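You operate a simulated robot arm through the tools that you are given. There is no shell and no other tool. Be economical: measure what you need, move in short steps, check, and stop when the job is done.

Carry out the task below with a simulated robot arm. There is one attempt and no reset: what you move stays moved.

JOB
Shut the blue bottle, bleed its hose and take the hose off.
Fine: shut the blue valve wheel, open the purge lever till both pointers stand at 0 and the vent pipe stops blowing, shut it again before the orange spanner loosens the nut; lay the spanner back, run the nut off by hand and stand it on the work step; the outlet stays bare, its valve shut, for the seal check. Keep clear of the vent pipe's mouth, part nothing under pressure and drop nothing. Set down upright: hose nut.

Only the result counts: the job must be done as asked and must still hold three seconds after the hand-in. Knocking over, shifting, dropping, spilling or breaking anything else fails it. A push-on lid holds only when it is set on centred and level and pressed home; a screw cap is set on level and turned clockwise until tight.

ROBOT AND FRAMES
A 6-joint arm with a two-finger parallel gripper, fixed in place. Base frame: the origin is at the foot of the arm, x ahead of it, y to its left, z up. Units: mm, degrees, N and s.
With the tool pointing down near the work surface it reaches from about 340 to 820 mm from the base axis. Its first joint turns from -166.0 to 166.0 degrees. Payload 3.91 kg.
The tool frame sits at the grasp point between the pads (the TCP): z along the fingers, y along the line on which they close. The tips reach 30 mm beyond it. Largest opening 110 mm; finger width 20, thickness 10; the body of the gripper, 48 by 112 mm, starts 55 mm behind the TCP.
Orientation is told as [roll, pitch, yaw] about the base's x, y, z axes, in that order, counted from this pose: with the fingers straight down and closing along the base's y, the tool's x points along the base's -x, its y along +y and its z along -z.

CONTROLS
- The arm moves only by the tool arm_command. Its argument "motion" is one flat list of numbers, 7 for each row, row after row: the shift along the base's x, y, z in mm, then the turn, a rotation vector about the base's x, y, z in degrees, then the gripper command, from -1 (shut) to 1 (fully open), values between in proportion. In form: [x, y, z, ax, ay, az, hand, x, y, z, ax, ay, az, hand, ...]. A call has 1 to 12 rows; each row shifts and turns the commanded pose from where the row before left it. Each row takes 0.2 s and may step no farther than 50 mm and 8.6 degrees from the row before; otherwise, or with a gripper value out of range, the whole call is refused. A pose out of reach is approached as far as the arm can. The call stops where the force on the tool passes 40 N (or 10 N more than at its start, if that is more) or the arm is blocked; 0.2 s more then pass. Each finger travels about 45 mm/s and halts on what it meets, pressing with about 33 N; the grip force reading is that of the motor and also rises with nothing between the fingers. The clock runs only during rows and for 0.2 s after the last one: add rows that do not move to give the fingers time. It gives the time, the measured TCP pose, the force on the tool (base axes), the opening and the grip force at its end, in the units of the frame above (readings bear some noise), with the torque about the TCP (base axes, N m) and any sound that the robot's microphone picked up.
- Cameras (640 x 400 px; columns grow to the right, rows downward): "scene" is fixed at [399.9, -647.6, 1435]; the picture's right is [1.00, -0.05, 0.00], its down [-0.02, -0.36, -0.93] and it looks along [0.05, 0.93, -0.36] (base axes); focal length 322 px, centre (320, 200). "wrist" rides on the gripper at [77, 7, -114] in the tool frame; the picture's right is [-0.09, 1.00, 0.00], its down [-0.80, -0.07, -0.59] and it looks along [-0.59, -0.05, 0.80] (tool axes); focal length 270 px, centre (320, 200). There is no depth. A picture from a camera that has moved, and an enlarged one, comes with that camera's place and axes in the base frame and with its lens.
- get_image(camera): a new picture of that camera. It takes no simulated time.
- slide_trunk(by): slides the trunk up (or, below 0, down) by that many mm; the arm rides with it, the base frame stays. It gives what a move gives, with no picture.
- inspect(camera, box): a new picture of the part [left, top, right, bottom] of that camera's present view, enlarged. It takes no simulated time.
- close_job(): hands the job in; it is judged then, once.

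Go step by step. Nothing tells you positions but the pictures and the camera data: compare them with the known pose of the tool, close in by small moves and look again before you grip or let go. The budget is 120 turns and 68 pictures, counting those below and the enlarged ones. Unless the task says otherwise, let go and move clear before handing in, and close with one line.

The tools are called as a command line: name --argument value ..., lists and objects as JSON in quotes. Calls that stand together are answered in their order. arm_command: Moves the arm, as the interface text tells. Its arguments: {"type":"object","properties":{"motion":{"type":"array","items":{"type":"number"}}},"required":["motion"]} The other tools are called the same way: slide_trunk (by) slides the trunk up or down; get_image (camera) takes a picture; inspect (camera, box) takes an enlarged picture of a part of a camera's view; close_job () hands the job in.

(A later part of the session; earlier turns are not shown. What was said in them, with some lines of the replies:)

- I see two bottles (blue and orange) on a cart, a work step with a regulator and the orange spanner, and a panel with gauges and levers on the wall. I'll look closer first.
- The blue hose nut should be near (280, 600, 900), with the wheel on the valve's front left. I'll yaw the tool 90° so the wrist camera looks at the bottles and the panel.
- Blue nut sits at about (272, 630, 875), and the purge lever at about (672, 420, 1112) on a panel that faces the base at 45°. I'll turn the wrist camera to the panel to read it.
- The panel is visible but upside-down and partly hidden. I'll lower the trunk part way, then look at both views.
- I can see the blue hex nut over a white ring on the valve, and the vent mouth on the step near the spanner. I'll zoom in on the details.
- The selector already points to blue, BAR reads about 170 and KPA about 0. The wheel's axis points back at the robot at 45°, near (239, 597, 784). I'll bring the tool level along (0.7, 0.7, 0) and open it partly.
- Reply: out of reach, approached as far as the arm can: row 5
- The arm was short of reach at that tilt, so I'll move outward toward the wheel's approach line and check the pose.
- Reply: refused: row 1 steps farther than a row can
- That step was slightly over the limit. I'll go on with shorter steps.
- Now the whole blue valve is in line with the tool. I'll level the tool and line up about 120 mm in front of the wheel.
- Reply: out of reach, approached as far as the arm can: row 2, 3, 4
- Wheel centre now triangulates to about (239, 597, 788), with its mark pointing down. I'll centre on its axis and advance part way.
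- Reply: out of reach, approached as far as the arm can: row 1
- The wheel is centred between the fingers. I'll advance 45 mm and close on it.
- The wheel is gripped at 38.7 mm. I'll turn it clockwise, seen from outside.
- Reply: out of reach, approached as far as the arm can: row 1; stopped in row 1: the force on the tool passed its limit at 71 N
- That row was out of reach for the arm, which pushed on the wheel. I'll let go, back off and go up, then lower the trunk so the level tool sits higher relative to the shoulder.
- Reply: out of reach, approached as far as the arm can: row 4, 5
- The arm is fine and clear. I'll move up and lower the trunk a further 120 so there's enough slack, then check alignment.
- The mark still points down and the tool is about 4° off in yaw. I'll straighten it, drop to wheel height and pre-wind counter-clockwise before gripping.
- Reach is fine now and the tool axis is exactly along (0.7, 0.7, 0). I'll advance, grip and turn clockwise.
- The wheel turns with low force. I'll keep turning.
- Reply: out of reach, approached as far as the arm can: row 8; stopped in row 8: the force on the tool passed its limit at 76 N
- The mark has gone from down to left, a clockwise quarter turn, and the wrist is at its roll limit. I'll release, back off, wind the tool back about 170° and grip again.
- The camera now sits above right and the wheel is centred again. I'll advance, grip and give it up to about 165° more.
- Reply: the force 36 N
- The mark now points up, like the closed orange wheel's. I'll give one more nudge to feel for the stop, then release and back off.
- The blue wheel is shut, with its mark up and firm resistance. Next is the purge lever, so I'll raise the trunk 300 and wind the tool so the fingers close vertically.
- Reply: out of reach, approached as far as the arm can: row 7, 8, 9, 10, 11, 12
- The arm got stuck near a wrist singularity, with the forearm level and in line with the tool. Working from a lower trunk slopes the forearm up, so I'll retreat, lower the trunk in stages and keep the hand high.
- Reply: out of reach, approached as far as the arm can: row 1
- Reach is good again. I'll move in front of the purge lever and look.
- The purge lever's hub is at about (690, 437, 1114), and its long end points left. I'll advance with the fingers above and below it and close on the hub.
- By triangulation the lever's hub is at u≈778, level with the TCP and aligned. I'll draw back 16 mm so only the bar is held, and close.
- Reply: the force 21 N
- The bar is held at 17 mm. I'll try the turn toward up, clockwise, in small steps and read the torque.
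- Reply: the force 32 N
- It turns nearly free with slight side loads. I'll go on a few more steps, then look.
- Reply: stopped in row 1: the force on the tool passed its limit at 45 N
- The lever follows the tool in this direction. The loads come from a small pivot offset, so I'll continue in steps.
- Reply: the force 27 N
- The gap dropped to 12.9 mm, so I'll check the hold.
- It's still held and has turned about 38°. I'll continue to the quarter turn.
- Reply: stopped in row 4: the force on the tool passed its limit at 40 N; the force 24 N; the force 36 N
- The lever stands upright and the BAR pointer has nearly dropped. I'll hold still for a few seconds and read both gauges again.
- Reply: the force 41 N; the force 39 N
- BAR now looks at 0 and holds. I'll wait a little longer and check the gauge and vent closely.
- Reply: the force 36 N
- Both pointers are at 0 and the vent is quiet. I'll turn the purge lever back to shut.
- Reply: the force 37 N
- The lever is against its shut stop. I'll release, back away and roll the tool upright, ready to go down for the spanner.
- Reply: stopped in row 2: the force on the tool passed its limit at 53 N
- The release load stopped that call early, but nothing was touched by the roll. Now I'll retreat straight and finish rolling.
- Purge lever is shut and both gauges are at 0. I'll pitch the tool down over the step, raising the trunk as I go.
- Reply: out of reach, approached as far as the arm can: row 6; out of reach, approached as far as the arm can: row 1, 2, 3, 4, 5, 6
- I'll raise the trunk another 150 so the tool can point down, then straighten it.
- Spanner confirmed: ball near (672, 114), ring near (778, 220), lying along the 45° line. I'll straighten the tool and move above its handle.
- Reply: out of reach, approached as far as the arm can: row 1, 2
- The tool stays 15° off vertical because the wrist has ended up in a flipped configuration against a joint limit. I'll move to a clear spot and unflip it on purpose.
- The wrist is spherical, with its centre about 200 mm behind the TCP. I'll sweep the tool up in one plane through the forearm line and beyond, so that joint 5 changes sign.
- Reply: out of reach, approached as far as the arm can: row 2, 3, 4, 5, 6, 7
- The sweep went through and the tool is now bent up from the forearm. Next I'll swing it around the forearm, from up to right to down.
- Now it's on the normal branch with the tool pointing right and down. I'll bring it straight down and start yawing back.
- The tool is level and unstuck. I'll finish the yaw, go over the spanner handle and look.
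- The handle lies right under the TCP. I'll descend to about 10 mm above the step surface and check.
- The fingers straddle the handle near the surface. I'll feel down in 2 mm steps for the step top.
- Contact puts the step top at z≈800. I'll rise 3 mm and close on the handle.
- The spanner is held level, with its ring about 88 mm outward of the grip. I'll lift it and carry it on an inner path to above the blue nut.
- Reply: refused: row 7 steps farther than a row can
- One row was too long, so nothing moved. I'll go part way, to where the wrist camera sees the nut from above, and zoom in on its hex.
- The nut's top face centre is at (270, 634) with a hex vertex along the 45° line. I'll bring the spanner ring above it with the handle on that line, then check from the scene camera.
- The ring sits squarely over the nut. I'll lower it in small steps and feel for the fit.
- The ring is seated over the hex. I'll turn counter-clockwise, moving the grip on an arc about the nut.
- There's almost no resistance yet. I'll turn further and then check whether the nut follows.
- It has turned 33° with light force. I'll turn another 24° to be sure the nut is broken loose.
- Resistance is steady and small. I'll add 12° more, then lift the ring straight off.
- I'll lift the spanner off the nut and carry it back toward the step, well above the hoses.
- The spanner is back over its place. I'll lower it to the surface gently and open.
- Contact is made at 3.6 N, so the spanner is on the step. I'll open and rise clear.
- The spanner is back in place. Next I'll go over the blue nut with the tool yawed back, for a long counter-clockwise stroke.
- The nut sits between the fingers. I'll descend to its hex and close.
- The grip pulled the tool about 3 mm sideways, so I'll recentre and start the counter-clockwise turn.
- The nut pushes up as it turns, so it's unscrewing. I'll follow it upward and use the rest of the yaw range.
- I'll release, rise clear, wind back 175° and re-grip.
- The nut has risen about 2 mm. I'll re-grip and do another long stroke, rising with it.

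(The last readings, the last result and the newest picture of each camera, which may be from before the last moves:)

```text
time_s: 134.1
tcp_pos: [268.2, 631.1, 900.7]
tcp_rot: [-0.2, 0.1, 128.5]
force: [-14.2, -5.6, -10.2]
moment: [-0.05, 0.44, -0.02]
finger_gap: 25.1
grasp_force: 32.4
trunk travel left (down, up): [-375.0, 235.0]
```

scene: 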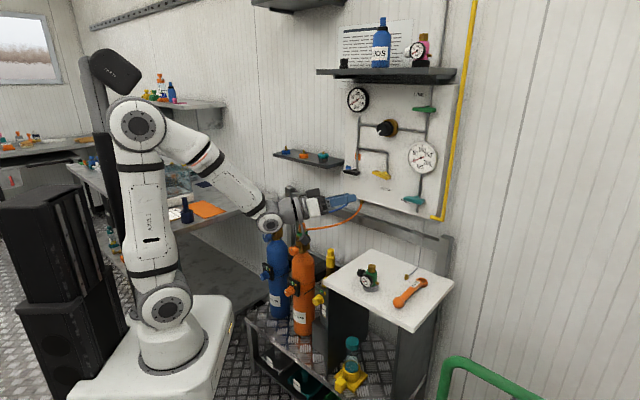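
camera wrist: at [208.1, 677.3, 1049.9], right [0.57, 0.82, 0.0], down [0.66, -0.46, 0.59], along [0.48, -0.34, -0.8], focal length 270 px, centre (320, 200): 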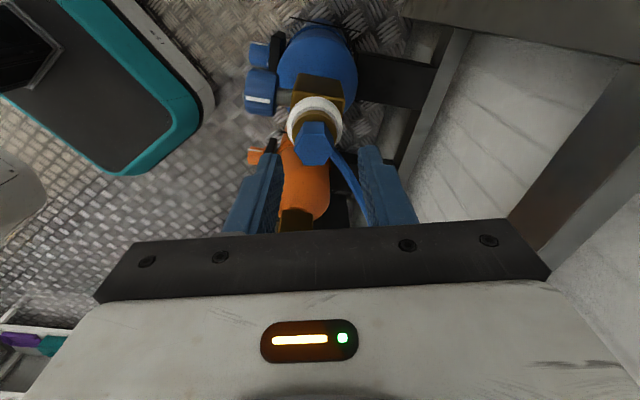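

The nut is still threaded. I'll wind back and give another stroke.

arm_command --motion '[0, 0, 0, 0, 0, 8.4, -1, 0, 0, 0, 0, 0, 8.4, -1, 0, 0, 0, 0, 0, 0, -0.2, 0, 0, 0, 0, 0, 0, -0.2, 0, 0, 25, 0, 0, 0, -0.2, 0, 0, 0, 0, 0, -8.4, -0.2, 0, 0, 0, 0, 0, -8.4, -0.2, 0, 0, 0, 0, 0, -8.4, -0.2, 0, 0, 0, 0, 0, -8.4, -0.2, 0, 0, 0, 0, 0, -8.4, -0.2, 0, 0, 0, 0, 0, -8.4, -0.2, 0, 0, 0, 0, 0, -8.4, -0.2]'

arm_command --motion '[0, 0, 0, 0, 0, -8.4, -0.2, 0, 0, 0, 0, 0, -8.4, -0.2, 0, 0, 0, 0, 0, -8.4, -0.2, 0, 0, 0, 0, 0, -8.4, -0.2, 0, 0, 0, 0, 0, -8.4, -0.2, 0, 0, 0, 0, 0, -8.4, -0.2, 0, 0, 0, 0, 0, -8.4, -0.2, 0, 0, 0, 0, 0, -8.4, -0.2, 0, 0, 0, 0, 0, -8.4, -0.2, 0, 0, 0, 0, 0, -8.4, -0.2, 0, 0, 0, 0, 0, -8.4, -0.2, 0, 0, 0, 0, 0, -8.4, -0.2]'

inspect --camera "scene" --box '[244, 195, 308, 235]'

```text
time_s: 136.7
tcp_pos: [269.6, 630.2, 926.3]
tcp_rot: [0.0, 0.1, 86.2]
force: [-0.1, 1.0, 0.3]
moment: [0.02, -0.01, 0.01]
finger_gap: 44.1
grasp_force: 0.1
trunk travel left (down, up): [-375.0, 235.0]
```

```text
time_s: 139.2
tcp_pos: [269.8, 629.6, 926.7]
tcp_rot: [-0.1, 0.2, -14.4]
force: [0.4, -0.6, -0.3]
moment: [0.0, 0.01, 0.04]
finger_gap: 44.2
grasp_force: 0.0
trunk travel left (down, up): [-375.0, 235.0]
```

```text
10.00 times, centred on (276, 215) of scene
camera zoom: at [399.9, -647.6, 1435.0], right [1.0, -0.05, 0.0], down [-0.02, -0.36, -0.93], along [0.05, 0.93, -0.36], focal length 3217 px, centre (760, 50)
```

zoom: 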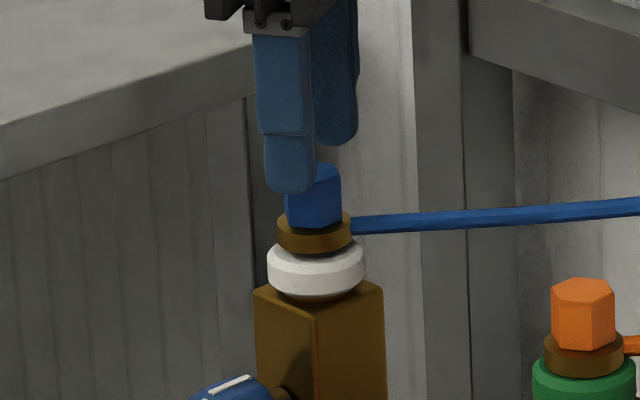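

It rises about 1 mm per half turn. I'll do another full stroke and wind-back cycle.

arm_command --motion '[0, 0, -15, 0, 0, 0, -0.2, 0, 0, -10, 0, 0, 0, -0.2, 0, 0, 0, 0, 0, 0, -1, 0, 0, 0, 0, 0, 0, -1, 0, 0, 0, 0, 0, 8.4, -1, 0, 0, 0, 0, 0, 8.4, -1, 0, 0, 0.05, 0, 0, 8.4, -1, 0, 0, 0.05, 0, 0, 8.4, -1, 0, 0, 0.05, 0, 0, 8.4, -1, 0, 0, 0.05, 0, 0, 8.4, -1, 0, 0, 0.05, 0, 0, 8.4, -1]'

arm_command --motion '[0, 0, 0.05, 0, 0, 8.4, -1, 0, 0, 0.05, 0, 0, 8.4, -1, 0, 0, 0.05, 0, 0, 8.4, -1, 0, 0, 0.05, 0, 0, 8.4, -1, 0, 0, 0.05, 0, 0, 8.4, -1, 0, 0, 0.05, 0, 0, 8.4, -1, 0, 0, 0.05, 0, 0, 8.4, -1, 0, 0, 0.05, 0, 0, 8.4, -1, 0, 0, 0.05, 0, 0, 8.4, -1, 0, 0, 0.05, 0, 0, 8.4, -1, 0, 0, 0.05, 0, 0, 8.4, -1, 0, 0, 0.05, 0, 0, 8.4, -1]'

arm_command --motion '[0, 0, 1.5, 0, 0, 0, -1, 0, 0, 0, 0, 0, 0, -1]'

```text
time_s: 141.7
tcp_pos: [269.5, 629.5, 901.8]
tcp_rot: [-0.1, 0.0, 44.6]
force: [0.5, 4.4, 0.2]
moment: [0.16, 0.02, -0.03]
finger_gap: 22.6
grasp_force: 33.3
trunk travel left (down, up): [-375.0, 235.0]
```

```text
time_s: 144.2
tcp_pos: [266.9, 629.9, 902.4]
tcp_rot: [-0.1, 0.1, 145.5]
force: [-18.8, 6.0, -3.5]
moment: [0.24, 0.54, -0.01]
finger_gap: 22.4
grasp_force: 32.7
trunk travel left (down, up): [-375.0, 235.0]
```

```text
time_s: 144.8
tcp_pos: [268.6, 630.5, 902.1]
tcp_rot: [0.1, 0.2, 145.3]
force: [-22.3, 0.7, -15.8]
moment: [0.35, 0.68, -0.03]
finger_gap: 22.7
grasp_force: 33.4
trunk travel left (down, up): [-375.0, 235.0]
```

Still threaded, and now held squarely on the flats. I'll ease back and cycle again.

arm_command --motion '[-1, 0, -1.2, 0, 0, 0, -1, 0, 0, 0, 0, 0, 0, -0.2, 0, 0, 0, 0, 0, 0, -0.2, 0, 0, 25, 0, 0, 0, -0.2, 0, 0, 0, 0, 0, -8.4, -0.2, 0, 0, 0, 0, 0, -8.4, -0.2, 0, 0, 0, 0, 0, -8.4, -0.2, 0, 0, 0, 0, 0, -8.4, -0.2, 0, 0, 0, 0, 0, -8.4, -0.2, 0, 0, 0, 0, 0, -8.4, -0.2, 0, 0, 0, 0, 0, -8.4, -0.2, 0, 0, 0, 0, 0, -8.4, -0.2]'

arm_command --motion '[0, 0, 0, 0, 0, -8.4, -0.2, 0, 0, 0, 0, 0, -8.4, -0.2, 0, 0, 0, 0, 0, -8.4, -0.2, 0, 0, 0, 0, 0, -8.4, -0.2, 0, 0, 0, 0, 0, -8.4, -0.2, 0, 0, 0, 0, 0, -8.4, -0.2, 0, 0, 0, 0, 0, -8.4, -0.2, 0, 0, 0, 0, 0, -8.4, -0.2, 0, 0, 0, 0, 0, -8.4, -0.2, 0, 0, 0, 0, 0, -8.4, -0.2, 0, 0, 0, 0, 0, -8.4, -0.2, 0, 0, 0, 0, 0, -8.4, -0.2]'

arm_command --motion '[0, 0, -15, 0, 0, -8.4, -0.2, 0, 0, -10, 0, 0, 0, -0.2, 0, 0, 0, 0, 0, 0, -1, 0, 0, 0, 0, 0, 0, -1, 0, 0, 0, 0, 0, 8.4, -1, 0, 0, 0, 0, 0, 8.4, -1, 0, 0, 0.05, 0, 0, 8.4, -1, 0, 0, 0.05, 0, 0, 8.4, -1, 0, 0, 0.05, 0, 0, 8.4, -1, 0, 0, 0.05, 0, 0, 8.4, -1, 0, 0, 0.05, 0, 0, 8.4, -1, 0, 0, 0.05, 0, 0, 8.4, -1]'

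arm_command --motion '[0, 0, 0.05, 0, 0, 8.4, -1, 0, 0, 0.05, 0, 0, 8.4, -1, 0, 0, 0.05, 0, 0, 8.4, -1, 0, 0, 0.05, 0, 0, 8.4, -1, 0, 0, 0.05, 0, 0, 8.4, -1, 0, 0, 0.05, 0, 0, 8.4, -1, 0, 0, 0.05, 0, 0, 8.4, -1, 0, 0, 0.05, 0, 0, 8.4, -1, 0, 0, 0.05, 0, 0, 8.4, -1, 0, 0, 0.05, 0, 0, 8.4, -1, 0, 0, 0.05, 0, 0, 8.4, -1, 0, 0, 0.05, 0, 0, 8.4, -1]'

arm_command --motion '[0, 0, 1.5, 0, 0, 0, -1, 0, 0, 0, 0, 0, 0, -1]'

```text
time_s: 147.4
tcp_pos: [269.8, 629.7, 927.2]
tcp_rot: [-0.1, 0.1, 78.0]
force: [-1.6, -0.5, 0.3]
moment: [0.0, 0.0, 0.01]
finger_gap: 44.2
grasp_force: 0.0
trunk travel left (down, up): [-375.0, 235.0]
```

```text
time_s: 150.1
tcp_pos: [269.2, 629.2, 928.8]
tcp_rot: [0.0, 0.1, -22.9]
force: [0.2, -0.3, 0.9]
moment: [-0.02, 0.02, 0.0]
finger_gap: 44.0
grasp_force: 0.1
trunk travel left (down, up): [-375.0, 235.0]
```

```text
time_s: 152.7
tcp_pos: [268.5, 629.2, 903.5]
tcp_rot: [-0.1, 0.0, 36.1]
force: [-0.4, -3.5, 3.1]
moment: [-0.04, 0.1, -0.07]
finger_gap: 22.6
grasp_force: 32.8
trunk travel left (down, up): [-375.0, 235.0]
```

```text
time_s: 155.2
tcp_pos: [267.6, 630.1, 905.3]
tcp_rot: [-0.2, 0.1, 137.0]
force: [-2.1, -1.2, -1.3]
moment: [-0.05, 0.18, -0.05]
finger_gap: 24.4
grasp_force: 32.4
trunk travel left (down, up): [-375.0, 235.0]
```

```text
time_s: 155.8
tcp_pos: [269.2, 629.9, 907.7]
tcp_rot: [-0.2, 0.1, 136.7]
force: [-0.3, 0.2, -0.5]
moment: [-0.01, 0.0, 0.03]
finger_gap: 24.0
grasp_force: 32.7
trunk travel left (down, up): [-375.0, 235.0]
```

All forces dropped to zero on the last lift, so the nut seems free. I'll raise it 15 mm and check.

arm_command --motion '[0, 0, 3, 0, 0, 0, -1, 0, 0, 5, 0, 0, 0, -1, 0, 0, 7, 0, 0, 0, -1]'

inspect --camera "scene" --box '[244, 195, 308, 235]'

```text
time_s: 156.7
tcp_pos: [267.9, 629.7, 921.1]
tcp_rot: [-0.2, 0.1, 136.8]
force: [1.0, 0.2, -1.4]
moment: [0.02, 0.0, 0.03]
finger_gap: 24.1
grasp_force: 32.9
trunk travel left (down, up): [-375.0, 235.0]
```

```text
10.00 times, centred on (276, 215) of scene
camera zoom: at [399.9, -647.6, 1435.0], right [1.0, -0.05, 0.0], down [-0.02, -0.36, -0.93], along [0.05, 0.93, -0.36], focal length 3217 px, centre (760, 50)
```

zoom: 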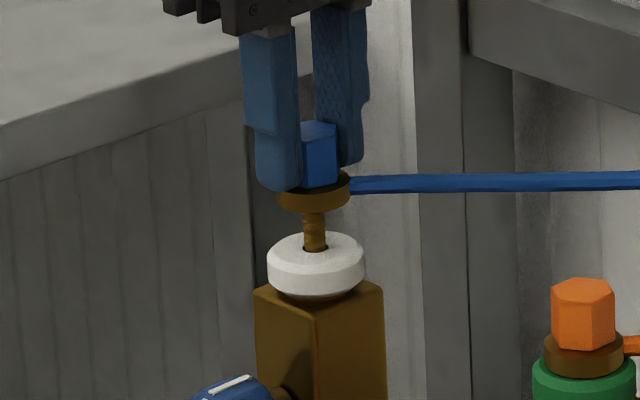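

The nut lifts with its hose. I'll raise it another 45 mm to see what stays on the valve.

arm_command --motion '[0, 0, 15, 0, 0, 0, -1, 0, 0, 30, 0, 0, 0, -1]'

inspect --camera "scene" --box '[234, 180, 314, 230]'

```text
time_s: 157.2
tcp_pos: [268.7, 629.0, 966.5]
tcp_rot: [-0.1, 0.2, 136.8]
force: [0.3, -0.5, -0.5]
moment: [-0.01, -0.01, -0.01]
finger_gap: 23.5
grasp_force: 33.1
trunk travel left (down, up): [-375.0, 235.0]
```

```text
8.00 times, centred on (274, 205) of scene
camera zoom: at [399.9, -647.6, 1435.0], right [1.0, -0.05, 0.0], down [-0.02, -0.36, -0.93], along [0.05, 0.93, -0.36], focal length 2573 px, centre (688, 160)
```

zoom: 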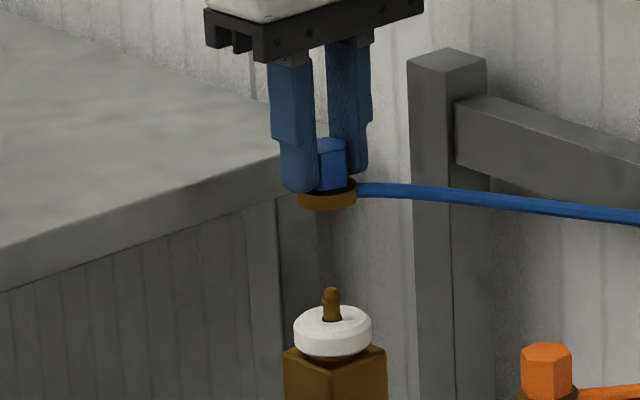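

The outlet stud and white ring stay on the valve, and the nut is free with a flat collar underneath. I'll carry it around the inside to a clear spot on the step near (640, 335).

arm_command --motion '[0, 0, 35, 0, 0, 0, -1, 15.5, -37, 0, 0, 0, -6, -1, 15.5, -37, 0, 0, 0, -6, -1, 15.5, -37, 0, 0, 0, -6, -1, 15.5, -37, 0, 0, 0, -6, -1, 34, -30, 0, 0, 0, -6, -1, 34, -30, 0, 0, 0, -6, -1, 34, -30, 0, 0, 0, -6, -1, 34, -30, 0, 0, 0, -6, -1, 34, -30, 0, 0, 0, -6, -1]'

arm_command --motion '[35, 1, 0, 0, 0, -6, -1, 35, 1, 0, 0, 0, -6, -1, 35, 2, 0, 0, 0, -6, -1, 35, 2, 0, 0, 0, -6, -1, 0, 0, -40, 0, 0, 0, -1, 0, 0, -40, 0, 0, 0, -1]'

inspect --camera "scene" --box '[316, 200, 444, 280]'

```text
time_s: 159.4
tcp_pos: [502.7, 330.8, 1002.6]
tcp_rot: [-0.2, 0.1, 82.9]
force: [-0.2, -0.5, -0.3]
moment: [-0.01, 0.0, 0.0]
finger_gap: 23.7
grasp_force: 32.9
trunk travel left (down, up): [-375.0, 235.0]
```

```text
time_s: 160.8
tcp_pos: [642.4, 337.6, 920.9]
tcp_rot: [-0.1, 0.0, 58.8]
force: [-0.1, 0.4, -0.5]
moment: [0.01, -0.02, -0.02]
finger_gap: 23.8
grasp_force: 32.8
trunk travel left (down, up): [-375.0, 235.0]
```

```text
5.00 times, centred on (380, 240) of scene
camera zoom: at [399.9, -647.6, 1435.0], right [1.0, -0.05, 0.0], down [-0.02, -0.36, -0.93], along [0.05, 0.93, -0.36], focal length 1608 px, centre (20, 0)
```

zoom: 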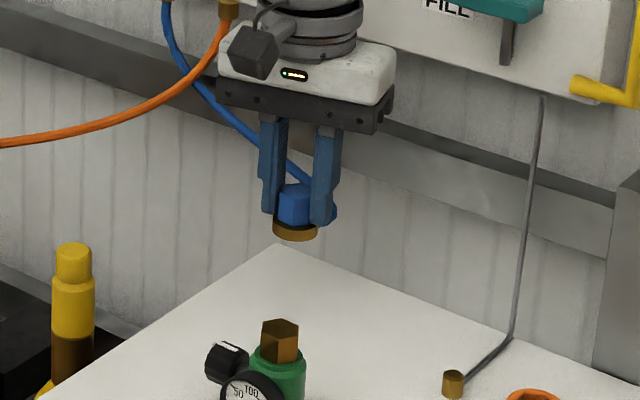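

The landing spot is clear of the regulator, vent and spanner. I'll lower it and feel for contact.

arm_command --motion '[0, 0, -40, 0, 0, 0, -1, 0, 0, -25, 0, 0, 0, -1, 0, 0, -3, 0, 0, 0, -1, 0, 0, 0, 0, 0, 0, -1]'

arm_command --motion '[0, 0, -1.5, 0, 0, 0, -1, 0, 0, -1.5, 0, 0, 0, -1, 0, 0, -1.5, 0, 0, 0, -1]'

```text
time_s: 161.8
tcp_pos: [640.6, 337.1, 853.1]
tcp_rot: [-0.1, 0.1, 58.8]
force: [-0.1, -0.6, -0.8]
moment: [0.02, 0.0, 0.01]
finger_gap: 23.7
grasp_force: 32.6
trunk travel left (down, up): [-375.0, 235.0]
```

```text
time_s: 162.7
tcp_pos: [640.6, 338.1, 849.4]
tcp_rot: [-0.1, 0.1, 58.8]
force: [0.9, -0.6, -0.5]
moment: [-0.03, 0.02, -0.02]
finger_gap: 22.3
grasp_force: 32.7
trunk travel left (down, up): [-375.0, 235.0]
```

arm_command --motion '[0, 0, -1, 0, 0, 0, -1, 0, 0, -1, 0, 0, 0, -1, 0, 0, -1, 0, 0, 0, -1]'

inspect --camera "scene" --box '[350, 230, 398, 270]'

```text
time_s: 163.4
tcp_pos: [641.1, 338.0, 845.7]
tcp_rot: [-0.1, 0.1, 58.8]
force: [-0.5, 0.1, -0.3]
moment: [-0.02, 0.03, 0.01]
finger_gap: 22.5
grasp_force: 33.0
trunk travel left (down, up): [-375.0, 235.0]
```

```text
10.00 times, centred on (374, 250) of scene
camera zoom: at [399.9, -647.6, 1435.0], right [1.0, -0.05, 0.0], down [-0.02, -0.36, -0.93], along [0.05, 0.93, -0.36], focal length 3217 px, centre (-220, -300)
```

zoom: 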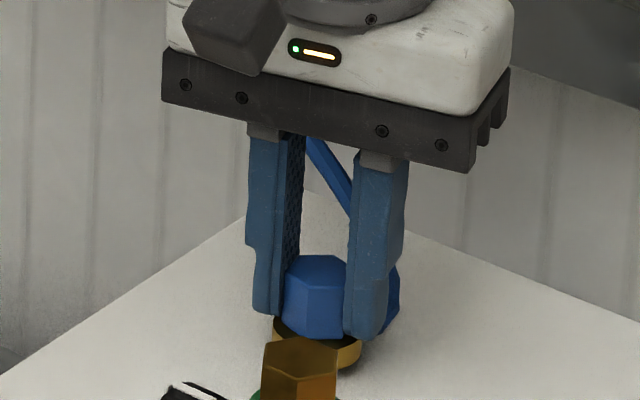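

Not quite touching yet. I'll keep lowering in 1 mm steps.

arm_command --motion '[0, 0, -1, 0, 0, 0, -1, 0, 0, -1, 0, 0, 0, -1]'

arm_command --motion '[0, 0, -0.8, 0, 0, 0, -1, 0, 0, 0, 0, 0, 0, -1]'

```text
time_s: 164.1
tcp_pos: [640.8, 337.4, 844.6]
tcp_rot: [0.0, 0.1, 58.7]
force: [0.3, -0.5, -0.6]
moment: [0.0, 0.03, 0.01]
finger_gap: 22.4
grasp_force: 32.8
trunk travel left (down, up): [-375.0, 235.0]
```

```text
time_s: 164.7
tcp_pos: [641.2, 337.8, 843.6]
tcp_rot: [-0.1, 0.1, 58.9]
force: [0.4, -0.3, 0.5]
moment: [-0.03, -0.01, -0.02]
finger_gap: 22.4
grasp_force: 32.6
trunk travel left (down, up): [-375.0, 235.0]
```

arm_command --motion '[0, 0, -0.8, 0, 0, 0, -1, 0, 0, 0, 0, 0, 0, -1]'

arm_command --motion '[0, 0, -0.8, 0, 0, 0, -1, 0, 0, 0, 0, 0, 0, -1]'

```text
time_s: 165.2
tcp_pos: [641.1, 337.1, 842.6]
tcp_rot: [-0.1, 0.0, 58.8]
force: [0.1, 0.1, 0.0]
moment: [0.02, 0.01, -0.01]
finger_gap: 22.4
grasp_force: 33.2
trunk travel left (down, up): [-375.0, 235.0]
```

```text
time_s: 165.8
tcp_pos: [641.3, 337.1, 840.3]
tcp_rot: [-0.1, 0.1, 58.8]
force: [-0.7, -0.4, -1.0]
moment: [0.02, 0.0, 0.01]
finger_gap: 22.3
grasp_force: 33.6
trunk travel left (down, up): [-375.0, 235.0]
```

arm_command --motion '[0, 0, -1, 0, 0, 0, -1, 0, 0, 0, 0, 0, 0, -1]'

arm_command --motion '[0, 0, -1, 0, 0, 0, -1, 0, 0, 0, 0, 0, 0, -1]'

inspect --camera "scene" --box '[350, 235, 398, 265]'

```text
time_s: 166.4
tcp_pos: [641.2, 337.8, 840.4]
tcp_rot: [-0.1, 0.1, 58.7]
force: [0.1, 0.3, -1.0]
moment: [0.0, -0.01, 0.01]
finger_gap: 22.7
grasp_force: 33.2
trunk travel left (down, up): [-375.0, 235.0]
```

```text
time_s: 167.1
tcp_pos: [640.4, 336.6, 839.9]
tcp_rot: [-0.2, 0.0, 58.8]
force: [1.1, 0.9, 3.1]
moment: [0.03, 0.03, -0.05]
finger_gap: 22.2
grasp_force: 33.6
trunk travel left (down, up): [-375.0, 235.0]
```

```text
13.33 times, centred on (374, 250) of scene
camera zoom: at [399.9, -647.6, 1435.0], right [1.0, -0.05, 0.0], down [-0.02, -0.36, -0.93], along [0.05, 0.93, -0.36], focal length 4289 px, centre (-400, -467)
```

zoom: 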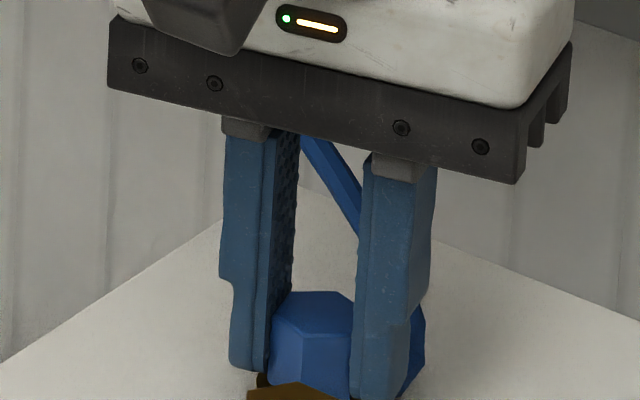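

The nut is standing on the step with 3 N of contact. I'll open a little at first, then rise straight up.

arm_command --motion '[0, 0, -0.4, 0, 0, 0, -1, 0, 0, 0, 0, 0, 0, -0.5, 0, 0, 0, 0, 0, 0, -0.42, 0, 0, 0, 0, 0, 0, -0.42]'

arm_command --motion '[0, 0, 8, 0, 0, 0, -0.42, 0, 0, 15, 0, 0, 0, -0.42, 0, 0, 30, 0, 0, 0, -0.42, 0, 0, 45, 0, 0, 0, -0.42, 0, 0, 45, 0, 0, 0, -0.42, -35, -30, 0, 0, 0, 0, -0.42, -35, -30, 0, 0, 0, 0, -0.42, -35, -30, 0, 0, 0, 0, -0.42]'

get_image --camera "scene"

```text
time_s: 168.1
tcp_pos: [640.6, 337.5, 841.1]
tcp_rot: [-0.1, 0.2, 58.7]
force: [-0.8, -0.3, -0.3]
moment: [0.01, 0.01, -0.02]
finger_gap: 32.1
grasp_force: 0.1
trunk travel left (down, up): [-375.0, 235.0]
```

```text
time_s: 169.8
tcp_pos: [535.5, 246.5, 983.0]
tcp_rot: [-0.1, 0.1, 58.8]
force: [-0.1, 0.4, 0.0]
moment: [-0.03, 0.03, 0.01]
finger_gap: 31.8
grasp_force: 0.1
trunk travel left (down, up): [-375.0, 235.0]
```

```text
5 pictures are left
```

scene: 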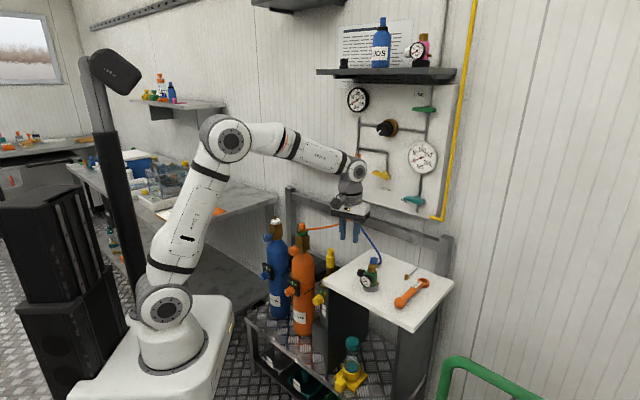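

inspect --camera "scene" --box '[340, 225, 440, 310]'

inspect --camera "scene" --box '[330, 75, 458, 215]'

inspect --camera "scene" --box '[240, 200, 336, 280]'

```text
4.71 times, centred on (390, 268) of scene
camera zoom: at [399.9, -647.6, 1435.0], right [1.0, -0.05, 0.0], down [-0.02, -0.36, -0.93], along [0.05, 0.93, -0.36], focal length 1514 px, centre (-9, -118)
```

zoom: 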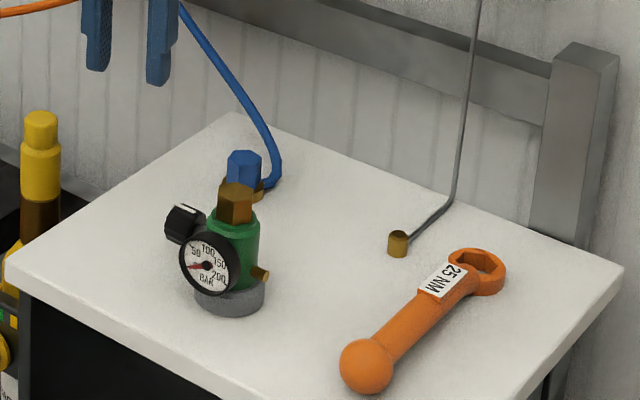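

```text
2.86 times, centred on (394, 145) of scene
camera zoom: at [399.9, -647.6, 1435.0], right [1.0, -0.05, 0.0], down [-0.02, -0.36, -0.93], along [0.05, 0.93, -0.36], focal length 919 px, centre (109, 357)
```

zoom: 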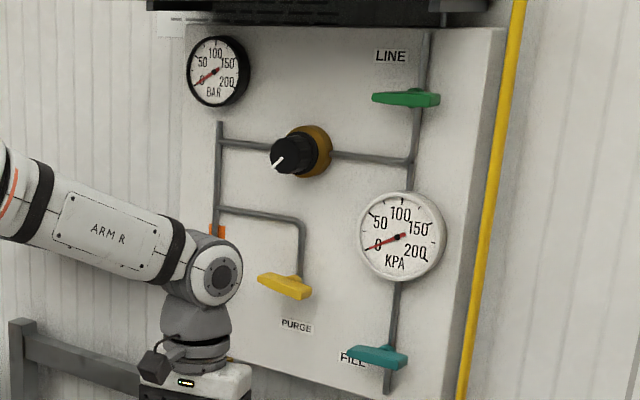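

```text
5.00 times, centred on (288, 240) of scene
camera zoom: at [399.9, -647.6, 1435.0], right [1.0, -0.05, 0.0], down [-0.02, -0.36, -0.93], along [0.05, 0.93, -0.36], focal length 1608 px, centre (480, 0)
```

zoom: 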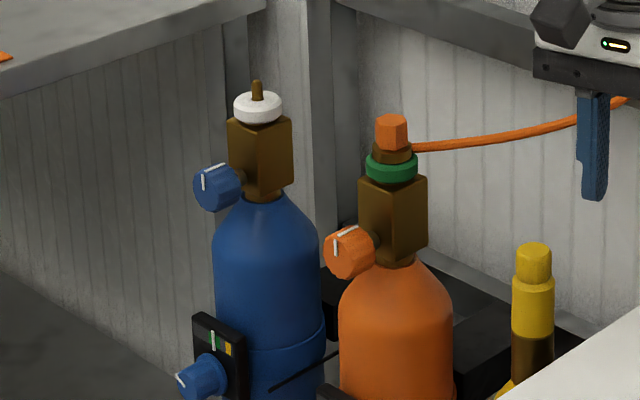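

The hose nut stands upright on the step, the outlet is bare and the valve is shut. The purge lever is shut with both gauges at 0, the spanner is back in place and the hand is clear, so I'm handing in.

close_job

```text
The job is handed in.
```

The job is done and handed in: the blue bottle is shut, its hose bled and taken off, the hose nut stands upright on the step, the spanner is laid back, and the outlet is bare.
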